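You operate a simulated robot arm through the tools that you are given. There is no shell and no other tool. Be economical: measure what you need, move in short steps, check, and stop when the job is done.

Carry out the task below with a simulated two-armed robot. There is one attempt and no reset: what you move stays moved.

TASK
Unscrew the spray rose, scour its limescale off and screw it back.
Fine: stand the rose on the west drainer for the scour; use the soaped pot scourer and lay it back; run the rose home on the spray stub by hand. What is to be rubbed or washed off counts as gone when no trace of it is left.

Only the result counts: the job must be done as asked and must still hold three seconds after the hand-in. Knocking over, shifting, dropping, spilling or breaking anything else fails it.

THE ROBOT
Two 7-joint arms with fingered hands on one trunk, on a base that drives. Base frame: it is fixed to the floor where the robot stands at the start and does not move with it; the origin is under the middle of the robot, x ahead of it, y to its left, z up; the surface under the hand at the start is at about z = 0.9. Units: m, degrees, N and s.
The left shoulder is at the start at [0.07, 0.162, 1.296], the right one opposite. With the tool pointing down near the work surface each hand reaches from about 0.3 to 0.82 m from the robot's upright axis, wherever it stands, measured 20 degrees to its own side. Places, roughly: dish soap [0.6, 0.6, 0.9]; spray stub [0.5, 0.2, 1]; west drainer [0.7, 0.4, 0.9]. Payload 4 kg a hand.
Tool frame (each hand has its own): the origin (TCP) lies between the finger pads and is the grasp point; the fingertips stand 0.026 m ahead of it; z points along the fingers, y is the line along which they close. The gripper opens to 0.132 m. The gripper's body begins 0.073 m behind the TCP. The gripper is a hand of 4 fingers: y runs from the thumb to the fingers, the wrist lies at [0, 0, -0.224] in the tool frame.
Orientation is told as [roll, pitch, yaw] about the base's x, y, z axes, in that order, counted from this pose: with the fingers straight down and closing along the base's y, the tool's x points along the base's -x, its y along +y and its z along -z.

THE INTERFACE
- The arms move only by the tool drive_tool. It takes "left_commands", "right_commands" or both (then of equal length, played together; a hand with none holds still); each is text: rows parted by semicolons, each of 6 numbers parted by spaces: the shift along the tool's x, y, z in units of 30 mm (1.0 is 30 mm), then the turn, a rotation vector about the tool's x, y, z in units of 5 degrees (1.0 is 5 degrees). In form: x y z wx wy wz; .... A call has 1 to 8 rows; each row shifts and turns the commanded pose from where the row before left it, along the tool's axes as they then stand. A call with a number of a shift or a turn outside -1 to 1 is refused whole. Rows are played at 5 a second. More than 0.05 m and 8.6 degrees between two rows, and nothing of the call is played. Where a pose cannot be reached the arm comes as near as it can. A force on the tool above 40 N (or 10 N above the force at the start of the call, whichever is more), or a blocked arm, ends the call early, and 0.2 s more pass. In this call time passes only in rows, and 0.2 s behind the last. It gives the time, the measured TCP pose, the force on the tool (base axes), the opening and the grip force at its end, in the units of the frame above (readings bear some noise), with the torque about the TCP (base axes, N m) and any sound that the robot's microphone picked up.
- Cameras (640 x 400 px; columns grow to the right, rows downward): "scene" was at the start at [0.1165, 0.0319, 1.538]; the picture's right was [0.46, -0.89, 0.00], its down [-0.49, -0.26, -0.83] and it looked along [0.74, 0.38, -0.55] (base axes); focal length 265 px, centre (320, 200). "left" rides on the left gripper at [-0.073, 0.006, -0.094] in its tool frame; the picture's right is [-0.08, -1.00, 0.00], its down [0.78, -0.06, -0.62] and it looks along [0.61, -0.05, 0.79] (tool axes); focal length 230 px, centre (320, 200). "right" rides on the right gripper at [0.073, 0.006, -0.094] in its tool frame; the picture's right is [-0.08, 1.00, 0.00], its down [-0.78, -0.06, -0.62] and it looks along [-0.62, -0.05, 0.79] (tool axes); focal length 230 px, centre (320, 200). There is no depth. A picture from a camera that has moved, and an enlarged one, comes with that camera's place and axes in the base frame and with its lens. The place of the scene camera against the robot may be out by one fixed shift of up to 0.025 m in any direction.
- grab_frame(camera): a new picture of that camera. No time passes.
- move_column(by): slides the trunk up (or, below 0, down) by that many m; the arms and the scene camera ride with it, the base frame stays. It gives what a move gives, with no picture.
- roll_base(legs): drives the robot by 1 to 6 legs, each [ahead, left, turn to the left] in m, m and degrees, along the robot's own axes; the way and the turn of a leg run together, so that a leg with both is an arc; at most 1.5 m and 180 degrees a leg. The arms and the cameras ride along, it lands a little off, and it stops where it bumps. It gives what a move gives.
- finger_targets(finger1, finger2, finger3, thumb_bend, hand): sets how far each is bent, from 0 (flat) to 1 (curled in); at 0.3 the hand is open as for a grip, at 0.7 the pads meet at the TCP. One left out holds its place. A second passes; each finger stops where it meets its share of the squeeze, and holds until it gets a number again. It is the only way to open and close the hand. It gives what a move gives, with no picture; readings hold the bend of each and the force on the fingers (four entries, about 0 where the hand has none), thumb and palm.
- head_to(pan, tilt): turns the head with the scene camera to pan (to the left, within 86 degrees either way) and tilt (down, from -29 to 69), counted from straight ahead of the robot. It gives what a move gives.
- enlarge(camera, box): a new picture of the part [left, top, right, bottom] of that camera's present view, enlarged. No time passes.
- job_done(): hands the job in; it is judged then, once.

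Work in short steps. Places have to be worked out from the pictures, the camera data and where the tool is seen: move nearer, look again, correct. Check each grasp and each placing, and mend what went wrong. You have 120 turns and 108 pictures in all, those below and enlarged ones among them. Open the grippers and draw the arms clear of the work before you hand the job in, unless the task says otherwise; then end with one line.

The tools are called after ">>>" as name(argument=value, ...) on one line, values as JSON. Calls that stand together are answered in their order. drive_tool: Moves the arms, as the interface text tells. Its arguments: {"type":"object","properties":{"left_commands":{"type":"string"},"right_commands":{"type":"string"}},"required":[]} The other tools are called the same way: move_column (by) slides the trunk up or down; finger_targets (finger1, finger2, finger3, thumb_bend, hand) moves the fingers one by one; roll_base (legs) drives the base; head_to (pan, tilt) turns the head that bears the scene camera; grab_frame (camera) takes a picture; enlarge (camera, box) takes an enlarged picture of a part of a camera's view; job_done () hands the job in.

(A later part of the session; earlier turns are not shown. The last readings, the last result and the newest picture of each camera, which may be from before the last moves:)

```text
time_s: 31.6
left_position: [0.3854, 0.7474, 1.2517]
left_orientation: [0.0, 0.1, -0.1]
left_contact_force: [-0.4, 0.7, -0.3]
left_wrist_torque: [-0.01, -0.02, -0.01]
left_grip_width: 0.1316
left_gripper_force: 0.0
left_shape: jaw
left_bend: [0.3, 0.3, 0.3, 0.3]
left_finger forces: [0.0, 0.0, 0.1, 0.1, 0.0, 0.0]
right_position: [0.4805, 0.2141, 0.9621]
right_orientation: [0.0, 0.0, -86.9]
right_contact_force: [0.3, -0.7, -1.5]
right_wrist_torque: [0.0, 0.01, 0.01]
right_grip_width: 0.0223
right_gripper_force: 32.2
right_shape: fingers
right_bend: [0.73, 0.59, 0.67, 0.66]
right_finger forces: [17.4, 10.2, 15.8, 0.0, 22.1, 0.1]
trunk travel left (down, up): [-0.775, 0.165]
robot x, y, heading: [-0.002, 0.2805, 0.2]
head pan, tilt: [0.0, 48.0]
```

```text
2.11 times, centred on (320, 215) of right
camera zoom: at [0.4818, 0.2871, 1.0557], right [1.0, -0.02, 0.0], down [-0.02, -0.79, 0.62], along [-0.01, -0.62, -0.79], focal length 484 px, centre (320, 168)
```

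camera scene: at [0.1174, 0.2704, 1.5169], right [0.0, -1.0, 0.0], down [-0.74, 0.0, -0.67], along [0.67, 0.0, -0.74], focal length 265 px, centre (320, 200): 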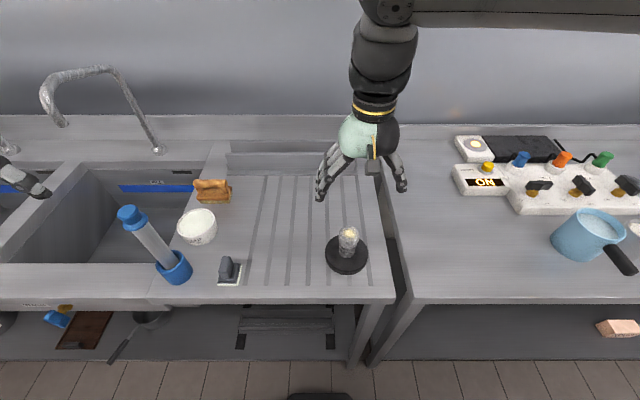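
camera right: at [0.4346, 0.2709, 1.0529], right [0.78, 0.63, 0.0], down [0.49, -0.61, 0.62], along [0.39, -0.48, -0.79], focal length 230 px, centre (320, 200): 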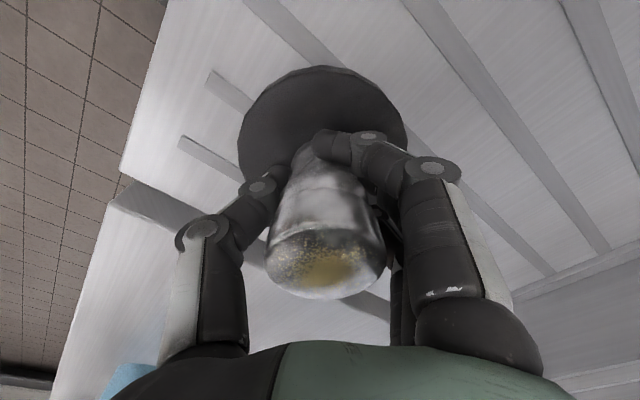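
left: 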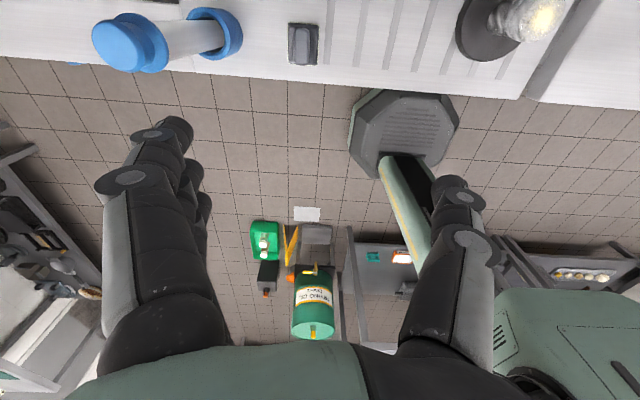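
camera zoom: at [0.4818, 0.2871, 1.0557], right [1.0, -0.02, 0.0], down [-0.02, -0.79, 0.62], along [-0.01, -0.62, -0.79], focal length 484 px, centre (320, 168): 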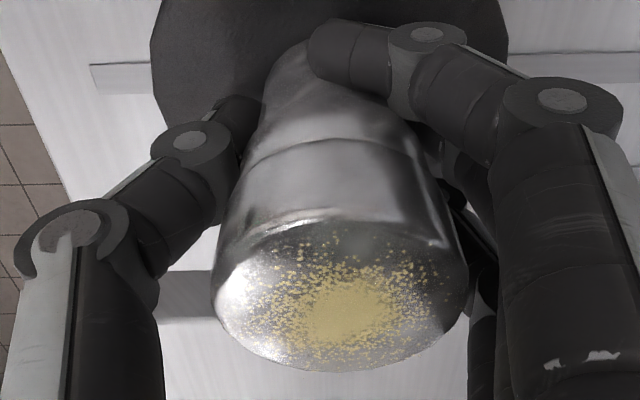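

The rose came up with the hand with ~1.5 N: it is loose. I lift on and check.

>>> drive_tool(right_commands="0 0 -0.3 0 0 0; 0 0 -0.5 0 0 0; 0 0 -0.7 0 0 0; 0 0 -1 0 0 0; 0 0 -1 0 0 0")

>>> grab_frame(camera="right")

>>> enlarge(camera="scene", box=[200, 140, 420, 310])

```text
time_s: 32.8
left_position: [0.3861, 0.7481, 1.2511]
left_orientation: [0.1, 0.0, 0.0]
left_contact_force: [-0.4, 0.5, -0.1]
left_wrist_torque: [0.02, -0.02, -0.02]
left_grip_width: 0.1316
left_gripper_force: 0.2
left_shape: jaw
left_bend: [0.3, 0.3, 0.3, 0.3]
left_finger forces: [0.0, 0.0, 0.1, 0.0, 0.0, 0.0]
right_position: [0.4807, 0.2146, 1.067]
right_orientation: [0.2, -0.1, -86.9]
right_contact_force: [0.1, -1.1, -11.5]
right_wrist_torque: [0.03, 0.04, 0.01]
right_grip_width: 0.022
right_gripper_force: 32.4
right_shape: fingers
right_bend: [0.73, 0.59, 0.67, 0.66]
right_finger forces: [17.0, 10.3, 15.7, 0.0, 22.3, 0.0]
trunk travel left (down, up): [-0.775, 0.165]
robot x, y, heading: [-0.0049, 0.2787, -0.1]
head pan, tilt: [0.0, 48.0]
```

```text
78 pictures are left
camera right: at [0.4817, 0.2869, 1.1614], right [1.0, -0.02, 0.0], down [-0.02, -0.79, 0.62], along [-0.01, -0.62, -0.79], focal length 230 px, centre (320, 200)
```

right: 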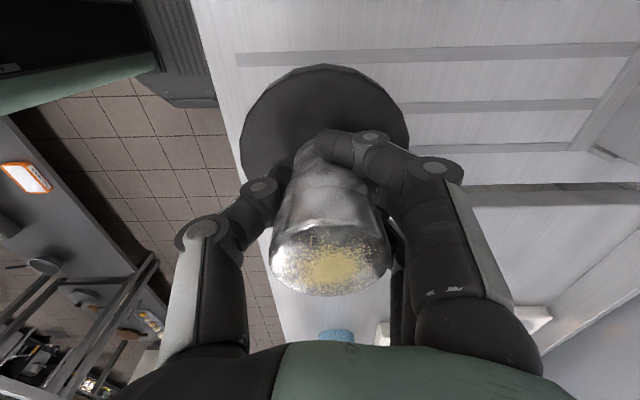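

```text
2.35 times, centred on (310, 225) of scene
camera zoom: at [0.1165, 0.2703, 1.5169], right [0.0, -1.0, 0.0], down [-0.74, 0.0, -0.67], along [0.67, 0.0, -0.74], focal length 624 px, centre (344, 141)
```

zoom: 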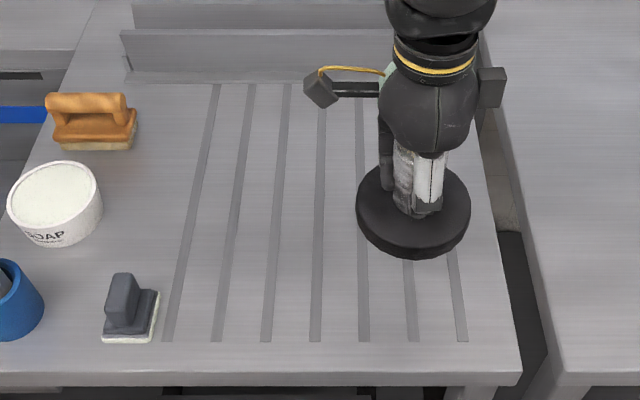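

The black base came up too: I had gripped the stub, and the whole stand turned one full turn. I set it back exactly where it stood.

>>> drive_tool(right_commands="0 0 1 0 0 0; 0 0 1 0 0 0; 0 0 0.8 0 0 0; 0 0 0.4 0 0 0; 0 0 0.2 0 0 0; 0 0 0.1 0 0 0; 0 0 0.05 0 0 0")

>>> enlarge(camera="scene", box=[200, 180, 420, 310])

```text
time_s: 34.4
left_position: [0.3866, 0.7471, 1.2503]
left_orientation: [-0.1, 0.1, -0.1]
left_contact_force: [0.1, 0.2, -0.5]
left_wrist_torque: [-0.01, 0.0, 0.01]
left_grip_width: 0.1318
left_gripper_force: 0.0
left_shape: jaw
left_bend: [0.3, 0.3, 0.3, 0.3]
left_finger forces: [0.0, 0.0, 0.0, 0.0, 0.0, 0.0]
right_position: [0.4801, 0.2145, 0.9603]
right_orientation: [0.2, 0.0, -86.9]
right_contact_force: [0.1, -0.4, -11.5]
right_wrist_torque: [0.03, 0.07, 0.02]
right_grip_width: 0.0221
right_gripper_force: 32.8
right_shape: fingers
right_bend: [0.73, 0.59, 0.67, 0.66]
right_finger forces: [16.9, 10.2, 15.6, 0.1, 22.1, 0.0]
trunk travel left (down, up): [-0.775, 0.165]
robot x, y, heading: [0.0005, 0.2798, -0.2]
head pan, tilt: [0.0, 48.0]
```

```text
2.91 times, centred on (310, 245) of scene
camera zoom: at [0.1181, 0.2704, 1.5168], right [0.0, -1.0, 0.0], down [-0.74, 0.0, -0.67], along [0.67, 0.0, -0.74], focal length 772 px, centre (349, 69)
```

zoom: 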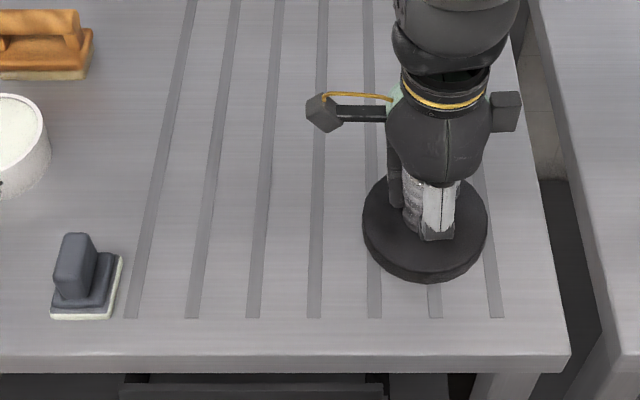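

Still bearing 11.5 N, so it hangs a hair above the drainer; I lower 1–3 mm more until it rests.

>>> drive_tool(right_commands="0 0 0.04 0 0 0; 0 0 0.03 0 0 0")

```text
time_s: 35.0
left_position: [0.3869, 0.7475, 1.2518]
left_orientation: [-0.1, 0.0, 0.0]
left_contact_force: [0.3, 0.0, -0.8]
left_wrist_torque: [-0.01, -0.01, -0.03]
left_grip_width: 0.132
left_gripper_force: 0.1
left_shape: jaw
left_bend: [0.3, 0.3, 0.3, 0.3]
left_finger forces: [0.1, 0.0, 0.0, 0.1, 0.0, 0.1]
right_position: [0.4799, 0.2143, 0.9596]
right_orientation: [0.4, 0.0, -87.1]
right_contact_force: [-0.8, -2.1, -3.6]
right_wrist_torque: [-0.01, 0.02, -0.01]
right_grip_width: 0.0224
right_gripper_force: 32.1
right_shape: fingers
right_bend: [0.73, 0.59, 0.67, 0.66]
right_finger forces: [15.9, 10.1, 15.6, 0.1, 23.2, 0.0]
trunk travel left (down, up): [-0.775, 0.165]
robot x, y, heading: [0.0011, 0.2789, -0.1]
head pan, tilt: [0.0, 48.0]
```

Down to 3.6 N; one more millimetre, then release and lift away to see where the rose ends and the stub begins.

>>> drive_tool(right_commands="0 0 0.03 0 0 0")

>>> finger_targets(hand="right", finger1=0.3, finger2=0.3, finger3=0.3, thumb_bend=0.3)

>>> drive_tool(right_commands="0 0 -1 0 0 0; 0 0 -1 0 0 0; 0 0 -1 0 0 0; 0 0 -1 0 0 0; 0 0 -1 0 0 0; 0 0 -1 0 0 0")

>>> enlarge(camera="scene", box=[315, 210, 385, 290])

```text
time_s: 35.4
left_position: [0.3858, 0.7479, 1.2529]
left_orientation: [0.0, 0.1, 0.0]
left_contact_force: [-0.2, 0.9, 0.0]
left_wrist_torque: [-0.01, -0.01, -0.02]
left_grip_width: 0.1316
left_gripper_force: 0.1
left_shape: jaw
left_bend: [0.3, 0.3, 0.3, 0.3]
left_finger forces: [0.1, 0.0, 0.0, 0.1, 0.0, 0.0]
right_position: [0.4808, 0.215, 0.9588]
right_orientation: [0.4, 0.0, -87.1]
right_contact_force: [0.8, -1.5, 3.7]
right_wrist_torque: [-0.03, -0.05, -0.09]
right_grip_width: 0.0222
right_gripper_force: 33.3
right_shape: fingers
right_bend: [0.73, 0.59, 0.67, 0.66]
right_finger forces: [15.3, 10.7, 16.0, 0.1, 24.6, 0.1]
trunk travel left (down, up): [-0.775, 0.165]
robot x, y, heading: [-0.003, 0.2782, -0.0]
head pan, tilt: [0.0, 48.0]
```

```text
time_s: 36.4
left_position: [0.3854, 0.7478, 1.2516]
left_orientation: [0.1, -0.1, 0.1]
left_contact_force: [1.0, 0.4, 0.3]
left_wrist_torque: [0.0, -0.02, 0.01]
left_grip_width: 0.1317
left_gripper_force: 0.0
left_shape: jaw
left_bend: [0.3, 0.3, 0.3, 0.3]
left_finger forces: [0.1, 0.0, 0.0, 0.0, 0.0, 0.0]
right_position: [0.4794, 0.2151, 0.9585]
right_orientation: [0.3, 0.0, -87.1]
right_contact_force: [0.4, 0.2, -0.3]
right_wrist_torque: [0.01, -0.02, 0.0]
right_grip_width: 0.1358
right_gripper_force: 0.0
right_shape: fingers
right_bend: [0.3, 0.3, 0.3, 0.3]
right_finger forces: [0.0, 0.1, 0.0, 0.0, 0.0, 0.0]
trunk travel left (down, up): [-0.775, 0.165]
robot x, y, heading: [-0.0005, 0.276, 0.1]
head pan, tilt: [0.0, 48.0]
```

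```text
time_s: 37.8
left_position: [0.384, 0.7477, 1.2519]
left_orientation: [0.0, -0.1, 0.0]
left_contact_force: [-1.6, 1.2, -0.1]
left_wrist_torque: [0.01, 0.01, 0.0]
left_grip_width: 0.1317
left_gripper_force: 0.0
left_shape: jaw
left_bend: [0.3, 0.3, 0.3, 0.3]
left_finger forces: [0.1, 0.0, 0.0, 0.1, 0.0, 0.1]
right_position: [0.4766, 0.2149, 1.1374]
right_orientation: [0.2, 0.1, -86.9]
right_contact_force: [0.9, 0.3, 0.3]
right_wrist_torque: [0.03, 0.0, 0.02]
right_grip_width: 0.1359
right_gripper_force: 0.0
right_shape: fingers
right_bend: [0.3, 0.3, 0.3, 0.3]
right_finger forces: [0.0, 0.0, 0.0, 0.1, 0.0, 0.0]
trunk travel left (down, up): [-0.775, 0.165]
robot x, y, heading: [0.0026, 0.282, -0.2]
head pan, tilt: [0.0, 48.0]
```

```text
5.00 times, centred on (350, 250) of scene
camera zoom: at [0.1154, 0.2706, 1.517], right [0.0, -1.0, 0.0], down [-0.74, 0.0, -0.67], along [0.67, 0.0, -0.74], focal length 1326 px, centre (170, -50)
```

zoom: 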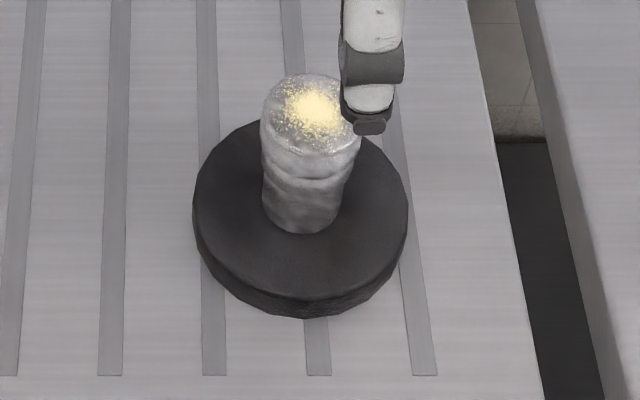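

The stand is back at its old place (346,254 px). I zoom the right camera on the column to find the seam between rose and stub.

>>> enlarge(camera="right", box=[270, 50, 370, 150])

>>> enlarge(camera="scene", box=[330, 220, 365, 262])

```text
4.00 times, centred on (320, 100) of right
camera zoom: at [0.4783, 0.2872, 1.2324], right [1.0, -0.02, 0.0], down [-0.02, -0.79, 0.62], along [-0.01, -0.62, -0.79], focal length 920 px, centre (320, 600)
```

zoom: 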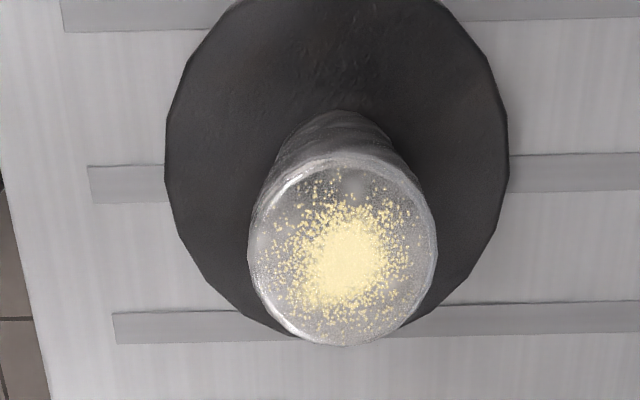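

```text
9.52 times, centred on (348, 241) of scene
camera zoom: at [0.1154, 0.2706, 1.517], right [0.0, -1.0, 0.0], down [-0.74, 0.0, -0.67], along [0.67, 0.0, -0.74], focal length 2526 px, centre (58, -190)
```

zoom: 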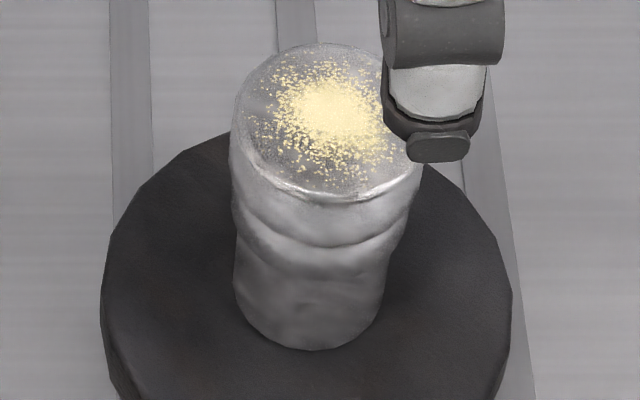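

The rose is only the top cap: about z 0.98–1.0, with the stub below. I lower so that the fingertips end near z≈0.98 and look.

>>> drive_tool(right_commands="0 0.1 1 0 0 0; 0 0 1 0 0 0; 0 0 1 0 0 0; 0 0 1 0 0 0; 0 0 0.3 0 0 0")

>>> enlarge(camera="right", box=[160, 60, 500, 270])

```text
time_s: 39.0
left_position: [0.3851, 0.7471, 1.2518]
left_orientation: [0.1, 0.0, 0.0]
left_contact_force: [-1.0, -0.6, 0.6]
left_wrist_torque: [-0.02, -0.02, 0.01]
left_grip_width: 0.1316
left_gripper_force: 0.2
left_shape: jaw
left_bend: [0.3, 0.3, 0.3, 0.3]
left_finger forces: [0.1, 0.1, 0.0, 0.1, 0.0, 0.1]
right_position: [0.4826, 0.215, 1.0089]
right_orientation: [0.3, 0.0, -86.9]
right_contact_force: [0.4, -0.4, 0.4]
right_wrist_torque: [-0.01, 0.01, 0.01]
right_grip_width: 0.1357
right_gripper_force: 0.0
right_shape: fingers
right_bend: [0.3, 0.3, 0.3, 0.3]
right_finger forces: [0.0, 0.0, 0.0, 0.0, 0.1, 0.0]
trunk travel left (down, up): [-0.775, 0.165]
robot x, y, heading: [0.0003, 0.2829, -0.1]
head pan, tilt: [0.0, 48.0]
```

```text
1.88 times, centred on (330, 165) of right
camera zoom: at [0.4845, 0.2873, 1.1024], right [1.0, -0.02, 0.0], down [-0.02, -0.79, 0.62], along [-0.01, -0.62, -0.79], focal length 433 px, centre (301, 266)
```

zoom: 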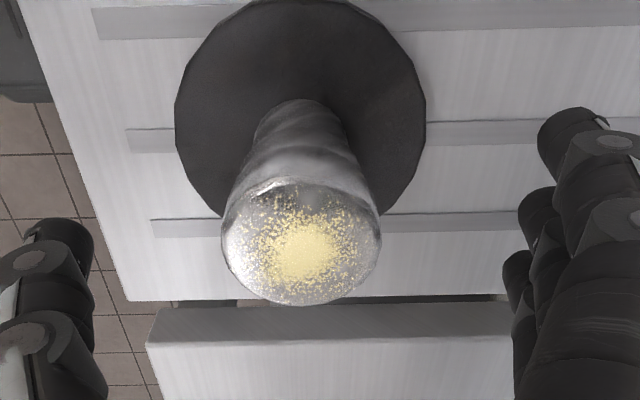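

Top at z≈0.999, diameter ≈46 mm. I go down 9 mm and close on the cap softly.

>>> drive_tool(right_commands="0 -0.07 0.3 0 0 0")

>>> finger_targets(hand="right", finger1=0.62, finger2=0.62, finger3=0.62, thumb_bend=0.62)

>>> enlarge(camera="right", box=[160, 60, 500, 270])

>>> enlarge(camera="scene", box=[315, 200, 385, 280])

```text
time_s: 39.4
left_position: [0.385, 0.747, 1.2507]
left_orientation: [0.0, 0.0, 0.0]
left_contact_force: [-1.5, 1.2, -1.0]
left_wrist_torque: [0.04, 0.0, -0.02]
left_grip_width: 0.1318
left_gripper_force: 0.0
left_shape: jaw
left_bend: [0.3, 0.3, 0.3, 0.3]
left_finger forces: [0.1, 0.0, 0.0, 0.0, 0.0, 0.0]
right_position: [0.4815, 0.2139, 0.9993]
right_orientation: [0.2, 0.0, -86.9]
right_contact_force: [0.2, 0.7, 0.1]
right_wrist_torque: [-0.02, 0.04, 0.0]
right_grip_width: 0.136
right_gripper_force: 0.1
right_shape: fingers
right_bend: [0.3, 0.3, 0.3, 0.3]
right_finger forces: [0.0, 0.0, 0.0, 0.0, 0.0, 0.1]
trunk travel left (down, up): [-0.775, 0.165]
robot x, y, heading: [-0.0022, 0.2793, -0.1]
head pan, tilt: [0.0, 48.0]
```

```text
time_s: 40.4
left_position: [0.3851, 0.7468, 1.2515]
left_orientation: [0.1, 0.1, 0.0]
left_contact_force: [-0.9, -0.5, -0.1]
left_wrist_torque: [0.01, 0.0, 0.0]
left_grip_width: 0.1316
left_gripper_force: 0.1
left_shape: jaw
left_bend: [0.3, 0.3, 0.3, 0.3]
left_finger forces: [0.0, 0.0, 0.0, 0.0, 0.1, 0.0]
right_position: [0.4814, 0.2131, 1.0001]
right_orientation: [0.2, 0.0, -87.0]
right_contact_force: [0.6, 1.0, -0.9]
right_wrist_torque: [-0.01, 0.01, 0.03]
right_grip_width: 0.0408
right_gripper_force: 6.0
right_shape: fingers
right_bend: [0.61, 0.56, 0.61, 0.59]
right_finger forces: [0.4, 4.8, 0.8, 0.0, 5.6, 0.0]
trunk travel left (down, up): [-0.775, 0.165]
robot x, y, heading: [0.0059, 0.2797, -0.3]
head pan, tilt: [0.0, 48.0]
```

```text
1.88 times, centred on (330, 165) of right
camera zoom: at [0.4824, 0.2871, 1.0935], right [1.0, -0.02, 0.0], down [-0.02, -0.79, 0.62], along [-0.01, -0.62, -0.79], focal length 433 px, centre (301, 266)
```

zoom: 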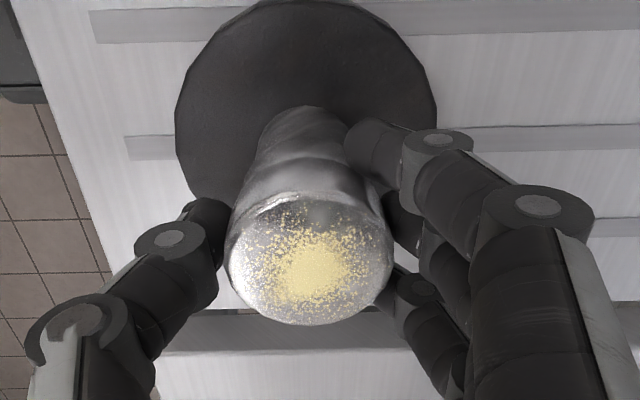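

```text
5.00 times, centred on (350, 240) of scene
camera zoom: at [0.1169, 0.2706, 1.5169], right [0.0, -1.0, 0.0], down [-0.74, 0.0, -0.67], along [0.67, 0.0, -0.74], focal length 1326 px, centre (170, 0)
```

zoom: 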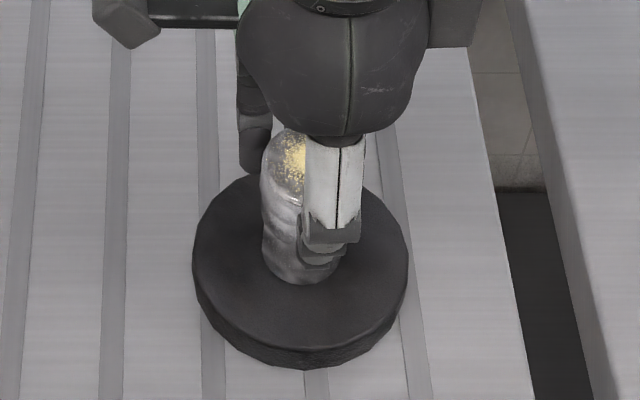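

Cap gripped at 41 mm. I squeeze a bit more and test 40° counter-clockwise, watching whether the base polygon turns.

>>> finger_targets(hand="right", finger1=0.67, finger2=0.75, finger3=0.67, thumb_bend=0.75)

>>> drive_tool(right_commands="0 0 0 0 0 -1; 0 0 0 0 0 -1; 0 0 0 0 0 -1; 0 0 0 0 0 -1; 0 0 0 0 0 -1; 0 0 0 0 0 -1; 0 0 0 0 0 -1; 0 0 0 0 0 -1")

>>> enlarge(camera="right", box=[160, 60, 500, 270])

>>> enlarge(camera="scene", box=[315, 200, 385, 280])

```text
time_s: 41.4
left_position: [0.3841, 0.7477, 1.2514]
left_orientation: [0.1, -0.1, 0.0]
left_contact_force: [0.1, 0.8, 0.2]
left_wrist_torque: [-0.02, 0.01, 0.02]
left_grip_width: 0.1318
left_gripper_force: 0.0
left_shape: jaw
left_bend: [0.3, 0.3, 0.3, 0.3]
left_finger forces: [0.0, 0.1, 0.1, 0.1, 0.1, 0.0]
right_position: [0.4807, 0.215, 0.9989]
right_orientation: [0.3, 0.0, -86.9]
right_contact_force: [-1.9, 0.9, -3.6]
right_wrist_torque: [0.05, -0.03, 0.03]
right_grip_width: 0.0384
right_gripper_force: 19.7
right_shape: fingers
right_bend: [0.62, 0.56, 0.62, 0.63]
right_finger forces: [4.5, 9.4, 4.5, 0.1, 21.2, 0.0]
trunk travel left (down, up): [-0.775, 0.165]
robot x, y, heading: [0.0, 0.2769, -0.0]
head pan, tilt: [0.0, 48.0]
```

```text
time_s: 43.2
left_position: [0.3821, 0.7485, 1.2528]
left_orientation: [0.0, -0.2, 0.0]
left_contact_force: [-0.7, -0.2, -0.2]
left_wrist_torque: [0.01, -0.01, -0.01]
left_grip_width: 0.1317
left_gripper_force: 0.0
left_shape: jaw
left_bend: [0.3, 0.3, 0.3, 0.3]
left_finger forces: [0.0, 0.1, 0.1, 0.1, 0.0, 0.1]
right_position: [0.3337, 0.3495, 1.0743]
right_orientation: [2.1, 3.1, -49.5]
right_contact_force: [-1.3, 1.0, -11.4]
right_wrist_torque: [0.08, 0.07, -0.01]
right_grip_width: 0.0379
right_gripper_force: 20.1
right_shape: fingers
right_bend: [0.62, 0.55, 0.61, 0.64]
right_finger forces: [6.7, 9.4, 6.7, 0.0, 18.2, 0.1]
right hand out of reach, approached as far as the arm can: row 1, 2, 3, 4, 5, 6, 7, 8
trunk travel left (down, up): [-0.775, 0.165]
robot x, y, heading: [-0.0021, 0.2788, -0.1]
head pan, tilt: [0.0, 48.0]
```

```text
1.88 times, centred on (330, 165) of right
camera zoom: at [0.2918, 0.4028, 1.1719], right [0.81, 0.59, 0.03], down [0.47, -0.68, 0.57], along [0.36, -0.45, -0.82], focal length 433 px, centre (301, 266)
```

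zoom: 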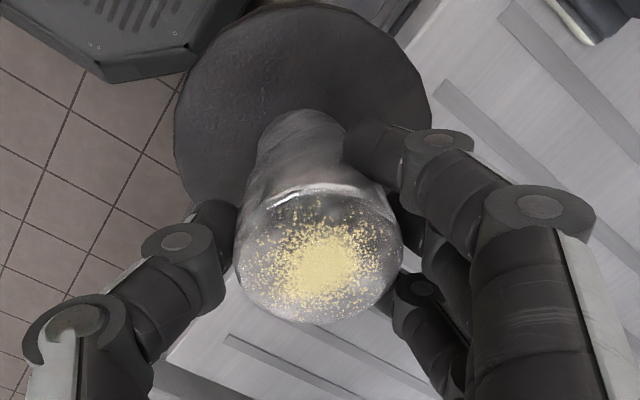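

```text
5.00 times, centred on (350, 240) of scene
camera zoom: at [0.1123, 0.2731, 1.517], right [0.0, -1.0, 0.0], down [-0.74, 0.0, -0.67], along [0.67, 0.0, -0.74], focal length 1326 px, centre (170, 0)
```

zoom: 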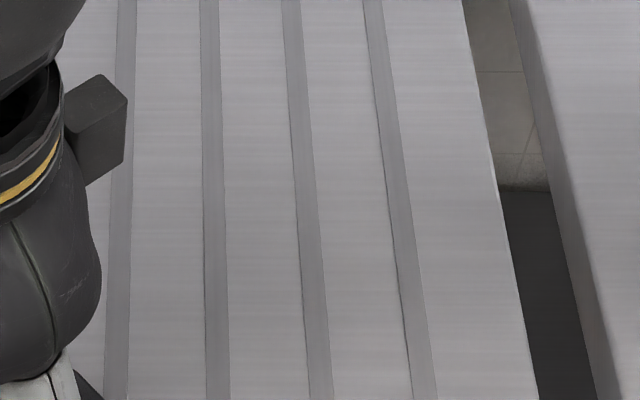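

The wrist had hit its winding limit and the arm swung away carrying the whole stand (held, in the air). I first lift a little and unwind clockwise, checking how the arm answers.

>>> drive_tool(right_commands="0 0 -0.5 0 0 0; 0 0 -0.5 0 0 0.5; 0 0 0 0 0 1; 0 0 0 0 0 1")

>>> grab_frame(camera="scene")

```text
time_s: 44.2
left_position: [0.3874, 0.7475, 1.2512]
left_orientation: [0.0, 0.1, 0.0]
left_contact_force: [-1.0, -0.4, -0.1]
left_wrist_torque: [0.06, 0.02, 0.0]
left_grip_width: 0.1319
left_gripper_force: 0.0
left_shape: jaw
left_bend: [0.3, 0.3, 0.3, 0.3]
left_finger forces: [0.0, 0.1, 0.1, 0.1, 0.0, 0.1]
right_position: [0.3331, 0.3417, 1.0879]
right_orientation: [0.2, -0.2, -59.3]
right_contact_force: [0.7, 0.1, -11.6]
right_wrist_torque: [0.01, 0.05, 0.01]
right_grip_width: 0.0382
right_gripper_force: 20.2
right_shape: fingers
right_bend: [0.62, 0.55, 0.61, 0.64]
right_finger forces: [6.5, 9.5, 7.0, 0.0, 17.7, 0.0]
trunk travel left (down, up): [-0.775, 0.165]
robot x, y, heading: [0.0017, 0.2798, -0.2]
head pan, tilt: [0.0, 48.0]
```

```text
67 pictures are left
camera scene: at [0.1184, 0.2704, 1.5168], right [0.0, -1.0, 0.0], down [-0.74, 0.0, -0.67], along [0.67, 0.0, -0.74], focal length 265 px, centre (320, 200)
```

scene: 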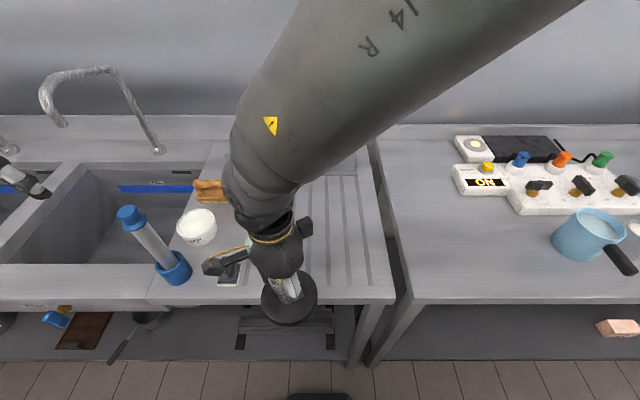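

The arm answers. I unwind 80° clockwise here in the air, then carry the stand back toward its place.

>>> drive_tool(right_commands="0 0 0 0 0 1; 0 0 0 0 0 1; 0 0 0 0 0 1; 0 0 0 0 0 1; 0 0 0 0 0 1; 0 0 0 0 0 1; 0 0 0 0 0 1; 0 0 0 0 0 1")

>>> drive_tool(right_commands="0 0 0 0 0 1; 0 0 0 0 0 1; 0 0 0 0 0 1; 0 0 0 0 0 1; 0 0 0 0 0 1; 0 0 0 0 0 1; 0 0 0 0 0 1; 0 0 0 0 0 1")

>>> drive_tool(right_commands="0.12 0.8 0 0 0 0; 0.12 0.8 0 0 0 0; 0.12 0.8 0 0 0 0; 0.12 0.8 0 0 0 0; 0.12 0.8 0 0 0 0; 0.12 0.8 0 0 0 0; 0.12 0.8 0 0 0 0; 0.12 0.8 0 0 0 0")

```text
time_s: 46.0
left_position: [0.3867, 0.7468, 1.2511]
left_orientation: [-0.1, 0.0, 0.0]
left_contact_force: [0.1, 0.0, -0.2]
left_wrist_torque: [-0.01, 0.01, 0.03]
left_grip_width: 0.1321
left_gripper_force: 0.1
left_shape: jaw
left_bend: [0.3, 0.3, 0.3, 0.3]
left_finger forces: [0.0, 0.0, 0.0, 0.0, 0.1, 0.0]
right_position: [0.3326, 0.342, 1.0859]
right_orientation: [0.2, -0.1, -99.5]
right_contact_force: [0.1, 0.4, -12.6]
right_wrist_torque: [0.03, -0.01, 0.01]
right_grip_width: 0.0382
right_gripper_force: 20.1
right_shape: fingers
right_bend: [0.62, 0.55, 0.61, 0.64]
right_finger forces: [6.6, 9.5, 6.8, 0.1, 17.7, 0.0]
trunk travel left (down, up): [-0.775, 0.165]
robot x, y, heading: [-0.0005, 0.2782, 0.1]
head pan, tilt: [0.0, 48.0]
```

```text
time_s: 47.8
left_position: [0.3862, 0.7478, 1.2509]
left_orientation: [0.0, 0.1, 0.0]
left_contact_force: [0.4, -0.1, 0.7]
left_wrist_torque: [-0.01, 0.03, 0.04]
left_grip_width: 0.1319
left_gripper_force: 0.1
left_shape: jaw
left_bend: [0.3, 0.3, 0.3, 0.3]
left_finger forces: [0.0, 0.0, 0.0, 0.0, 0.1, 0.1]
right_position: [0.333, 0.34, 1.0877]
right_orientation: [0.1, 0.1, -139.5]
right_contact_force: [0.3, 0.4, -12.9]
right_wrist_torque: [0.03, -0.05, -0.02]
right_grip_width: 0.0379
right_gripper_force: 20.2
right_shape: fingers
right_bend: [0.62, 0.55, 0.61, 0.64]
right_finger forces: [6.7, 9.5, 6.6, 0.0, 17.5, 0.0]
trunk travel left (down, up): [-0.775, 0.165]
robot x, y, heading: [0.0035, 0.2822, -0.1]
head pan, tilt: [0.0, 48.0]
```

```text
time_s: 49.6
left_position: [0.3865, 0.7458, 1.2508]
left_orientation: [0.1, 0.1, 0.0]
left_contact_force: [0.0, -0.4, -0.7]
left_wrist_torque: [0.02, 0.02, -0.01]
left_grip_width: 0.132
left_gripper_force: 0.1
left_shape: jaw
left_bend: [0.3, 0.3, 0.3, 0.3]
left_finger forces: [0.0, 0.0, 0.0, 0.0, 0.0, 0.0]
right_position: [0.4803, 0.213, 1.0862]
right_orientation: [0.1, 0.0, -139.4]
right_contact_force: [-0.3, -0.5, -11.5]
right_wrist_torque: [0.03, 0.03, 0.01]
right_grip_width: 0.0385
right_gripper_force: 19.6
right_shape: fingers
right_bend: [0.62, 0.55, 0.61, 0.64]
right_finger forces: [6.6, 9.4, 6.4, 0.0, 17.8, 0.0]
trunk travel left (down, up): [-0.775, 0.165]
robot x, y, heading: [0.0033, 0.2835, 0.0]
head pan, tilt: [0.0, 48.0]
```

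Over its place again; I lower to contact.

>>> drive_tool(right_commands="0.04 -0.05 0.8 0 0 0; 0 0 0.8 0 0 0; 0 0 0.6 0 0 0; 0 0 0.4 0 0 0; 0 0 0.15 0 0 0; 0 0 0.06 0 0 0; 0 0 0 0 0 0")

>>> enlarge(camera="scene", box=[240, 180, 420, 310])

```text
time_s: 51.2
left_position: [0.386, 0.7468, 1.252]
left_orientation: [0.1, 0.0, 0.1]
left_contact_force: [0.0, 0.2, -0.6]
left_wrist_torque: [0.0, -0.02, 0.01]
left_grip_width: 0.132
left_gripper_force: 0.0
left_shape: jaw
left_bend: [0.3, 0.3, 0.3, 0.3]
left_finger forces: [0.0, 0.0, 0.0, 0.0, 0.1, 0.1]
right_position: [0.4794, 0.2165, 1.0036]
right_orientation: [0.1, 0.3, -139.5]
right_contact_force: [-1.2, 0.2, -8.6]
right_wrist_torque: [0.02, -0.04, -0.03]
right_grip_width: 0.0382
right_gripper_force: 20.4
right_shape: fingers
right_bend: [0.62, 0.55, 0.61, 0.64]
right_finger forces: [6.5, 9.3, 6.3, 0.0, 18.1, 0.0]
trunk travel left (down, up): [-0.775, 0.165]
robot x, y, heading: [-0.0027, 0.2808, -0.1]
head pan, tilt: [0.0, 48.0]
```

```text
3.08 times, centred on (330, 245) of scene
camera zoom: at [0.1176, 0.2704, 1.5169], right [0.0, -1.0, 0.0], down [-0.74, 0.0, -0.67], along [0.67, 0.0, -0.74], focal length 816 px, centre (289, 62)
```

zoom: 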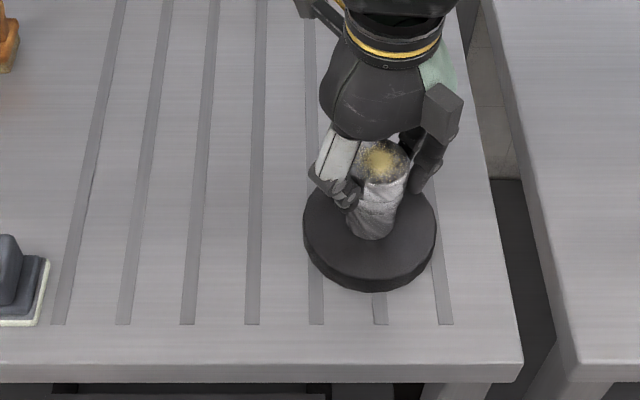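

Contact at 1.0036, the stand hanging a little tilted in the pinch. I lower on gently to let it right itself on the drainer.

>>> drive_tool(right_commands="0 0 0.04 0 0 0; 0 0 0.04 0 0 0; 0 0 0 0 0 0")

>>> drive_tool(right_commands="0 0 0.04 0 0 0; 0 0 0 0 0 0")

>>> enlarge(camera="scene", box=[310, 200, 390, 280])

```text
time_s: 52.0
left_position: [0.3859, 0.7474, 1.2525]
left_orientation: [0.0, -0.1, 0.0]
left_contact_force: [-1.4, -0.3, -0.1]
left_wrist_torque: [0.0, -0.01, 0.0]
left_grip_width: 0.1318
left_gripper_force: 0.0
left_shape: jaw
left_bend: [0.3, 0.3, 0.3, 0.3]
left_finger forces: [0.1, 0.0, 0.1, 0.0, 0.1, 0.0]
right_position: [0.477, 0.2167, 1.0011]
right_orientation: [0.1, 0.2, -139.3]
right_contact_force: [-1.7, 2.2, -3.7]
right_wrist_torque: [-0.05, -0.12, -0.02]
right_grip_width: 0.0378
right_gripper_force: 21.5
right_shape: fingers
right_bend: [0.62, 0.55, 0.61, 0.64]
right_finger forces: [6.9, 8.9, 6.6, 0.0, 20.5, 0.0]
trunk travel left (down, up): [-0.775, 0.165]
robot x, y, heading: [-0.0018, 0.277, 0.2]
head pan, tilt: [0.0, 48.0]
```

```text
time_s: 52.6
left_position: [0.3843, 0.7469, 1.2521]
left_orientation: [0.0, 0.0, 0.0]
left_contact_force: [0.0, -0.1, -0.4]
left_wrist_torque: [-0.01, 0.01, 0.01]
left_grip_width: 0.1317
left_gripper_force: 0.0
left_shape: jaw
left_bend: [0.3, 0.3, 0.3, 0.3]
left_finger forces: [0.0, 0.1, 0.0, 0.1, 0.0, 0.0]
right_position: [0.4787, 0.218, 1.001]
right_orientation: [0.0, 0.2, -139.4]
right_contact_force: [-2.4, 1.6, -2.4]
right_wrist_torque: [-0.03, -0.16, 0.0]
right_grip_width: 0.0381
right_gripper_force: 21.8
right_shape: fingers
right_bend: [0.63, 0.55, 0.61, 0.64]
right_finger forces: [7.2, 8.7, 6.8, 0.1, 21.3, 0.0]
trunk travel left (down, up): [-0.775, 0.165]
robot x, y, heading: [-0.0011, 0.2787, -0.1]
head pan, tilt: [0.0, 48.0]
```

```text
5.00 times, centred on (350, 240) of scene
camera zoom: at [0.1161, 0.2709, 1.517], right [0.0, -1.0, 0.0], down [-0.74, 0.0, -0.67], along [0.67, 0.0, -0.74], focal length 1326 px, centre (170, 0)
```

zoom: 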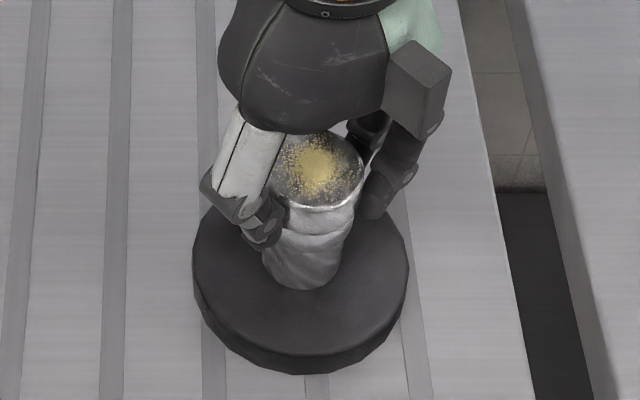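

The disc sits where it was. I release so it settles, regrip the cap, and test 35° counter-clockwise with wrist range still left.

>>> finger_targets(hand="right", finger1=0.5, finger2=0.48, finger3=0.5, thumb_bend=0.5)

>>> enlarge(camera="scene", box=[310, 200, 390, 280])

>>> enlarge(camera="right", box=[160, 60, 500, 270])

```text
time_s: 53.6
left_position: [0.3856, 0.7462, 1.2517]
left_orientation: [0.0, 0.0, 0.1]
left_contact_force: [-1.2, -0.1, 0.0]
left_wrist_torque: [0.02, -0.01, 0.0]
left_grip_width: 0.1318
left_gripper_force: 0.0
left_shape: jaw
left_bend: [0.3, 0.3, 0.3, 0.3]
left_finger forces: [0.1, 0.0, 0.1, 0.0, 0.0, 0.0]
right_position: [0.4781, 0.2175, 0.9993]
right_orientation: [0.1, 0.2, -139.4]
right_contact_force: [-0.4, 0.2, 0.0]
right_wrist_torque: [0.02, -0.01, -0.04]
right_grip_width: 0.0698
right_gripper_force: 0.0
right_shape: fingers
right_bend: [0.5, 0.48, 0.5, 0.5]
right_finger forces: [0.0, 0.1, 0.1, 0.1, 0.0, 0.1]
trunk travel left (down, up): [-0.775, 0.165]
robot x, y, heading: [0.0001, 0.2781, -0.1]
head pan, tilt: [0.0, 48.0]
```

```text
5.00 times, centred on (350, 240) of scene
camera zoom: at [0.1167, 0.2704, 1.5169], right [0.0, -1.0, 0.0], down [-0.74, 0.0, -0.67], along [0.67, 0.0, -0.74], focal length 1326 px, centre (170, 0)
```

zoom: 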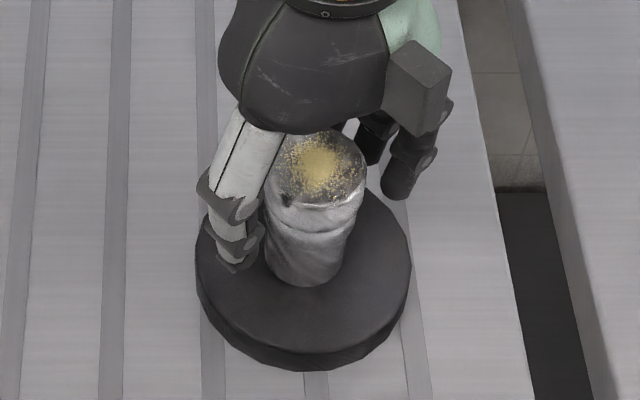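

```text
1.88 times, centred on (330, 165) of right
camera zoom: at [0.5377, 0.2593, 1.0943], right [0.59, -0.81, 0.0], down [-0.64, -0.47, 0.61], along [-0.49, -0.36, -0.79], focal length 433 px, centre (301, 266)
```

zoom: 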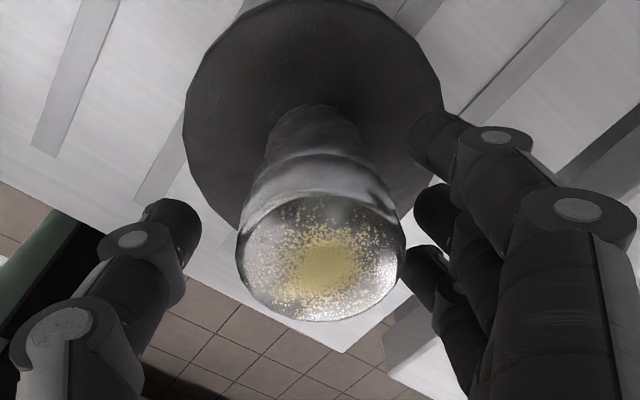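

Stand settled within ~1 mm. Rose sits 6 mm toward the fingers; I centre, grip the cap and turn 35° CCW.

>>> drive_tool(right_commands="0 0.17 0 0 0 0")

>>> finger_targets(hand="right", finger1=0.65, finger2=0.7, finger3=0.65, thumb_bend=0.7)

>>> drive_tool(right_commands="0 0 0 0 0 -1; 0 0 0 0 0 -1; 0 0 0 0 0 -1; 0 0 0 0 0 -1; 0 0 0 0 0 -1; 0 0 0 0 0 -1; 0 0 0 0 0 -1")

>>> enlarge(camera="right", box=[160, 60, 500, 270])

>>> enlarge(camera="scene", box=[310, 200, 390, 280])

```text
time_s: 54.0
left_position: [0.386, 0.7472, 1.2522]
left_orientation: [0.1, 0.1, 0.0]
left_contact_force: [-0.4, -0.1, 0.7]
left_wrist_torque: [-0.01, -0.01, 0.03]
left_grip_width: 0.1319
left_gripper_force: 0.0
left_shape: jaw
left_bend: [0.3, 0.3, 0.3, 0.3]
left_finger forces: [0.0, 0.1, 0.0, 0.0, 0.0, 0.1]
right_position: [0.4816, 0.2128, 1.0004]
right_orientation: [0.1, 0.1, -139.5]
right_contact_force: [-0.3, -0.4, 0.9]
right_wrist_torque: [0.02, -0.03, 0.02]
right_grip_width: 0.0698
right_gripper_force: 0.1
right_shape: fingers
right_bend: [0.5, 0.48, 0.5, 0.5]
right_finger forces: [0.0, 0.0, 0.0, 0.0, 0.0, 0.0]
trunk travel left (down, up): [-0.775, 0.165]
robot x, y, heading: [0.0018, 0.2805, 0.1]
head pan, tilt: [0.0, 48.0]
```

```text
time_s: 55.0
left_position: [0.3855, 0.7477, 1.2513]
left_orientation: [-0.1, 0.0, 0.0]
left_contact_force: [1.6, -0.8, 1.3]
left_wrist_torque: [0.04, -0.01, 0.01]
left_grip_width: 0.1317
left_gripper_force: 0.1
left_shape: jaw
left_bend: [0.3, 0.3, 0.3, 0.3]
left_finger forces: [0.0, 0.0, 0.0, 0.1, 0.0, 0.0]
right_position: [0.4813, 0.2144, 1.0002]
right_orientation: [0.1, 0.1, -139.4]
right_contact_force: [-2.5, 1.6, -3.3]
right_wrist_torque: [0.0, 0.02, -0.01]
right_grip_width: 0.0396
right_gripper_force: 14.3
right_shape: fingers
right_bend: [0.62, 0.57, 0.62, 0.62]
right_finger forces: [2.3, 8.5, 2.2, 0.0, 15.7, 0.0]
trunk travel left (down, up): [-0.775, 0.165]
robot x, y, heading: [-0.0022, 0.275, -0.3]
head pan, tilt: [0.0, 48.0]
```

```text
time_s: 56.6
left_position: [0.3855, 0.7469, 1.2519]
left_orientation: [0.0, 0.1, 0.0]
left_contact_force: [-0.3, -0.2, 0.4]
left_wrist_torque: [-0.02, -0.03, -0.02]
left_grip_width: 0.1318
left_gripper_force: 0.1
left_shape: jaw
left_bend: [0.3, 0.3, 0.3, 0.3]
left_finger forces: [0.0, 0.1, 0.1, 0.0, 0.0, 0.0]
right_position: [0.4827, 0.2123, 1.0014]
right_orientation: [0.1, 0.1, -104.3]
right_contact_force: [-0.1, -2.0, -2.4]
right_wrist_torque: [-0.05, -0.03, -0.06]
right_grip_width: 0.0392
right_gripper_force: 15.0
right_shape: fingers
right_bend: [0.62, 0.56, 0.62, 0.63]
right_finger forces: [2.8, 9.6, 3.5, 0.0, 14.6, 0.0]
trunk travel left (down, up): [-0.775, 0.165]
robot x, y, heading: [0.0013, 0.2814, 0.0]
head pan, tilt: [0.0, 48.0]
```

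```text
1.88 times, centred on (330, 165) of right
camera zoom: at [0.5056, 0.2813, 1.0943], right [0.95, -0.32, 0.0], down [-0.26, -0.75, 0.61], along [-0.2, -0.58, -0.79], focal length 433 px, centre (301, 266)
```

zoom: 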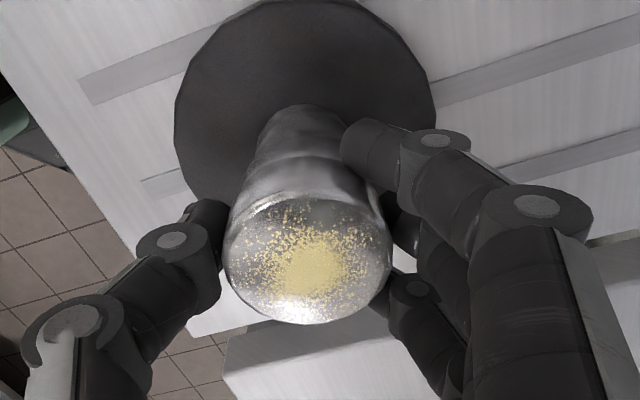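

```text
5.00 times, centred on (350, 240) of scene
camera zoom: at [0.1166, 0.2703, 1.5169], right [0.0, -1.0, 0.0], down [-0.74, 0.0, -0.67], along [0.67, 0.0, -0.74], focal length 1326 px, centre (170, 0)
```

zoom: 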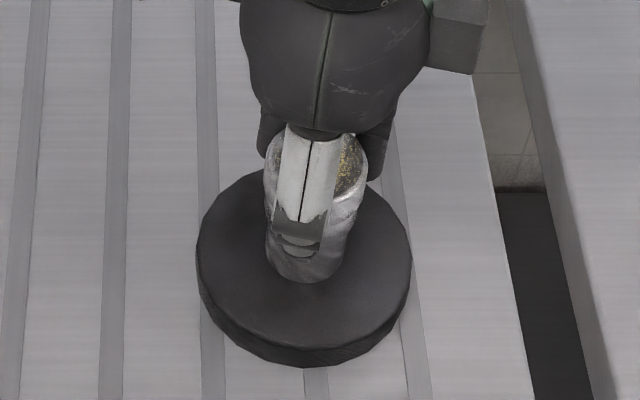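

I open, rise above, and unwind the wrist clockwise in the air (9 steps of 40°), then compare cap and stub marks.

>>> finger_targets(hand="right", finger1=0.4, finger2=0.4, finger3=0.4, thumb_bend=0.4)

>>> drive_tool(right_commands="0 0 -1 0 0 0; 0 0 -1 0 0 0; 0 0 -1 0 0 0; 0 0 -1 0 0 1; 0 0 0 0 0 1; 0 0 0 0 0 1; 0 0 0 0 0 1; 0 0 0 0 0 1")

>>> enlarge(camera="scene", box=[325, 220, 375, 275])

>>> drive_tool(right_commands="0 0 0 0 0 1; 0 0 0 0 0 1; 0 0 0 0 0 1; 0 0 0 0 0 1; 0 0 0 0 0 1; 0 0 0 0 0 1; 0 0 0 0 0 1; 0 0 0 0 0 1")

>>> drive_tool(right_commands="0 0 0 0 0 1; 0 0 0 0 0 1; 0 0 0 0 0 1; 0 0 0 0 0 1; 0 0 0 0 0 1; 0 0 0 0 0 1; 0 0 0 0 0 1; 0 0 0 0 0 1")

>>> drive_tool(right_commands="0 0 0 0 0 1; 0 0 0 0 0 1; 0 0 0 0 0 1; 0 0 0 0 0 1; 0 0 0 0 0 1; 0 0 0 0 0 1; 0 0 0 0 0 1; 0 0 0 0 0 1")

>>> drive_tool(right_commands="0 0 0 0 0 1; 0 0 0 0 0 1; 0 0 0 0 0 1; 0 0 0 0 0 1; 0 0 0 0 0 1; 0 0 0 0 0 1; 0 0 0 0 0 1; 0 0 0 0 0 1")

```text
time_s: 57.6
left_position: [0.385, 0.7486, 1.2513]
left_orientation: [-0.1, 0.1, 0.0]
left_contact_force: [-0.2, -1.1, 0.3]
left_wrist_torque: [-0.01, 0.01, 0.0]
left_grip_width: 0.1315
left_gripper_force: 0.0
left_shape: jaw
left_bend: [0.3, 0.3, 0.3, 0.3]
left_finger forces: [0.0, 0.1, 0.0, 0.1, 0.0, 0.1]
right_position: [0.4812, 0.2118, 0.9998]
right_orientation: [0.3, 0.0, -104.5]
right_contact_force: [-0.8, 0.1, 0.1]
right_wrist_torque: [0.04, -0.01, -0.01]
right_grip_width: 0.103
right_gripper_force: 0.0
right_shape: fingers
right_bend: [0.4, 0.4, 0.4, 0.4]
right_finger forces: [0.0, 0.0, 0.0, 0.0, 0.0, 0.1]
trunk travel left (down, up): [-0.775, 0.165]
robot x, y, heading: [-0.0035, 0.2785, 0.2]
head pan, tilt: [0.0, 48.0]
```

```text
time_s: 59.4
left_position: [0.3857, 0.7482, 1.2514]
left_orientation: [0.0, -0.2, 0.0]
left_contact_force: [0.6, 0.0, 0.2]
left_wrist_torque: [0.02, -0.02, -0.02]
left_grip_width: 0.1318
left_gripper_force: 0.0
left_shape: jaw
left_bend: [0.3, 0.3, 0.3, 0.3]
left_finger forces: [0.0, 0.1, 0.0, 0.1, 0.0, 0.0]
right_position: [0.4822, 0.2125, 1.1205]
right_orientation: [0.2, 0.2, -129.6]
right_contact_force: [-0.5, -0.3, 0.5]
right_wrist_torque: [-0.02, -0.02, -0.03]
right_grip_width: 0.1033
right_gripper_force: 0.0
right_shape: fingers
right_bend: [0.4, 0.4, 0.4, 0.4]
right_finger forces: [0.0, 0.0, 0.1, 0.1, 0.0, 0.0]
trunk travel left (down, up): [-0.775, 0.165]
robot x, y, heading: [0.0027, 0.2783, 0.2]
head pan, tilt: [0.0, 48.0]
```

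```text
7.27 times, centred on (350, 248) of scene
camera zoom: at [0.1168, 0.2704, 1.5169], right [0.0, -1.0, 0.0], down [-0.74, 0.0, -0.67], along [0.67, 0.0, -0.74], focal length 1929 px, centre (102, -146)
```

zoom: 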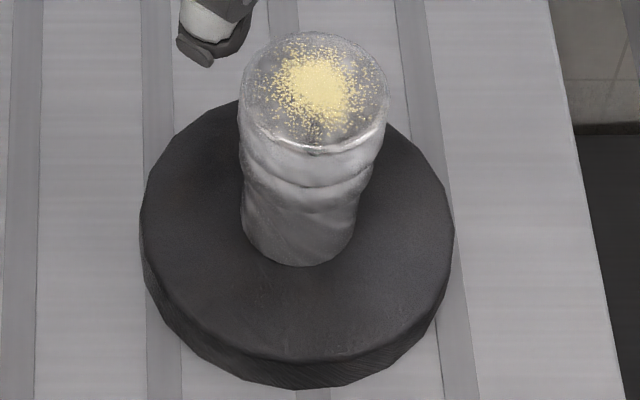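

```text
time_s: 61.2
left_position: [0.3852, 0.7474, 1.2517]
left_orientation: [0.0, 0.0, 0.0]
left_contact_force: [0.4, 0.5, 0.4]
left_wrist_torque: [0.0, -0.02, 0.03]
left_grip_width: 0.1318
left_gripper_force: 0.1
left_shape: jaw
left_bend: [0.3, 0.3, 0.3, 0.3]
left_finger forces: [0.0, 0.0, 0.1, 0.0, 0.0, 0.0]
right_position: [0.4815, 0.213, 1.1202]
right_orientation: [0.0, 0.3, -169.5]
right_contact_force: [0.0, 0.6, -0.9]
right_wrist_torque: [-0.02, 0.01, 0.02]
right_grip_width: 0.1031
right_gripper_force: 0.2
right_shape: fingers
right_bend: [0.4, 0.4, 0.4, 0.4]
right_finger forces: [0.1, 0.0, 0.0, 0.0, 0.0, 0.0]
trunk travel left (down, up): [-0.775, 0.165]
robot x, y, heading: [-0.0009, 0.2812, 0.0]
head pan, tilt: [0.0, 48.0]
```

```text
time_s: 63.0
left_position: [0.3852, 0.7473, 1.2507]
left_orientation: [0.0, 0.1, 0.0]
left_contact_force: [0.9, 0.2, 1.0]
left_wrist_torque: [0.03, 0.0, -0.02]
left_grip_width: 0.1319
left_gripper_force: 0.1
left_shape: jaw
left_bend: [0.3, 0.3, 0.3, 0.3]
left_finger forces: [0.0, 0.0, 0.1, 0.0, 0.0, 0.0]
right_position: [0.4813, 0.2131, 1.1209]
right_orientation: [-0.3, 0.2, 150.4]
right_contact_force: [0.2, -0.4, -0.3]
right_wrist_torque: [0.0, -0.04, -0.02]
right_grip_width: 0.1031
right_gripper_force: 0.2
right_shape: fingers
right_bend: [0.4, 0.4, 0.4, 0.4]
right_finger forces: [0.0, 0.0, 0.0, 0.0, 0.1, 0.0]
trunk travel left (down, up): [-0.775, 0.165]
robot x, y, heading: [0.0005, 0.2808, -0.1]
head pan, tilt: [0.0, 48.0]
```

```text
time_s: 64.8
left_position: [0.3857, 0.7483, 1.2514]
left_orientation: [0.0, -0.1, 0.1]
left_contact_force: [0.7, -0.9, -0.3]
left_wrist_torque: [0.0, -0.03, 0.0]
left_grip_width: 0.132
left_gripper_force: 0.2
left_shape: jaw
left_bend: [0.3, 0.3, 0.3, 0.3]
left_finger forces: [0.1, 0.0, 0.1, 0.0, 0.1, 0.1]
right_position: [0.4817, 0.2132, 1.1206]
right_orientation: [-0.2, 0.0, 110.5]
right_contact_force: [-0.3, -0.2, 0.0]
right_wrist_torque: [-0.04, -0.07, 0.0]
right_grip_width: 0.1031
right_gripper_force: 0.1
right_shape: fingers
right_bend: [0.4, 0.4, 0.4, 0.4]
right_finger forces: [0.0, 0.1, 0.1, 0.1, 0.0, 0.0]
trunk travel left (down, up): [-0.775, 0.165]
robot x, y, heading: [0.002, 0.28, -0.1]
head pan, tilt: [0.0, 48.0]
```

```text
time_s: 66.6
left_position: [0.3856, 0.7469, 1.2505]
left_orientation: [-0.1, -0.1, 0.0]
left_contact_force: [-0.5, 0.2, 0.3]
left_wrist_torque: [0.01, 0.01, -0.03]
left_grip_width: 0.132
left_gripper_force: 0.0
left_shape: jaw
left_bend: [0.3, 0.3, 0.3, 0.3]
left_finger forces: [0.0, 0.0, 0.0, 0.1, 0.0, 0.0]
right_position: [0.4815, 0.2133, 1.1206]
right_orientation: [-0.2, -0.1, 70.5]
right_contact_force: [-0.4, -0.3, 0.4]
right_wrist_torque: [0.0, -0.02, 0.02]
right_grip_width: 0.1033
right_gripper_force: 0.1
right_shape: fingers
right_bend: [0.4, 0.4, 0.4, 0.4]
right_finger forces: [0.0, 0.0, 0.0, 0.0, 0.0, 0.1]
trunk travel left (down, up): [-0.775, 0.165]
robot x, y, heading: [-0.0009, 0.2779, 0.2]
head pan, tilt: [0.0, 48.0]
```

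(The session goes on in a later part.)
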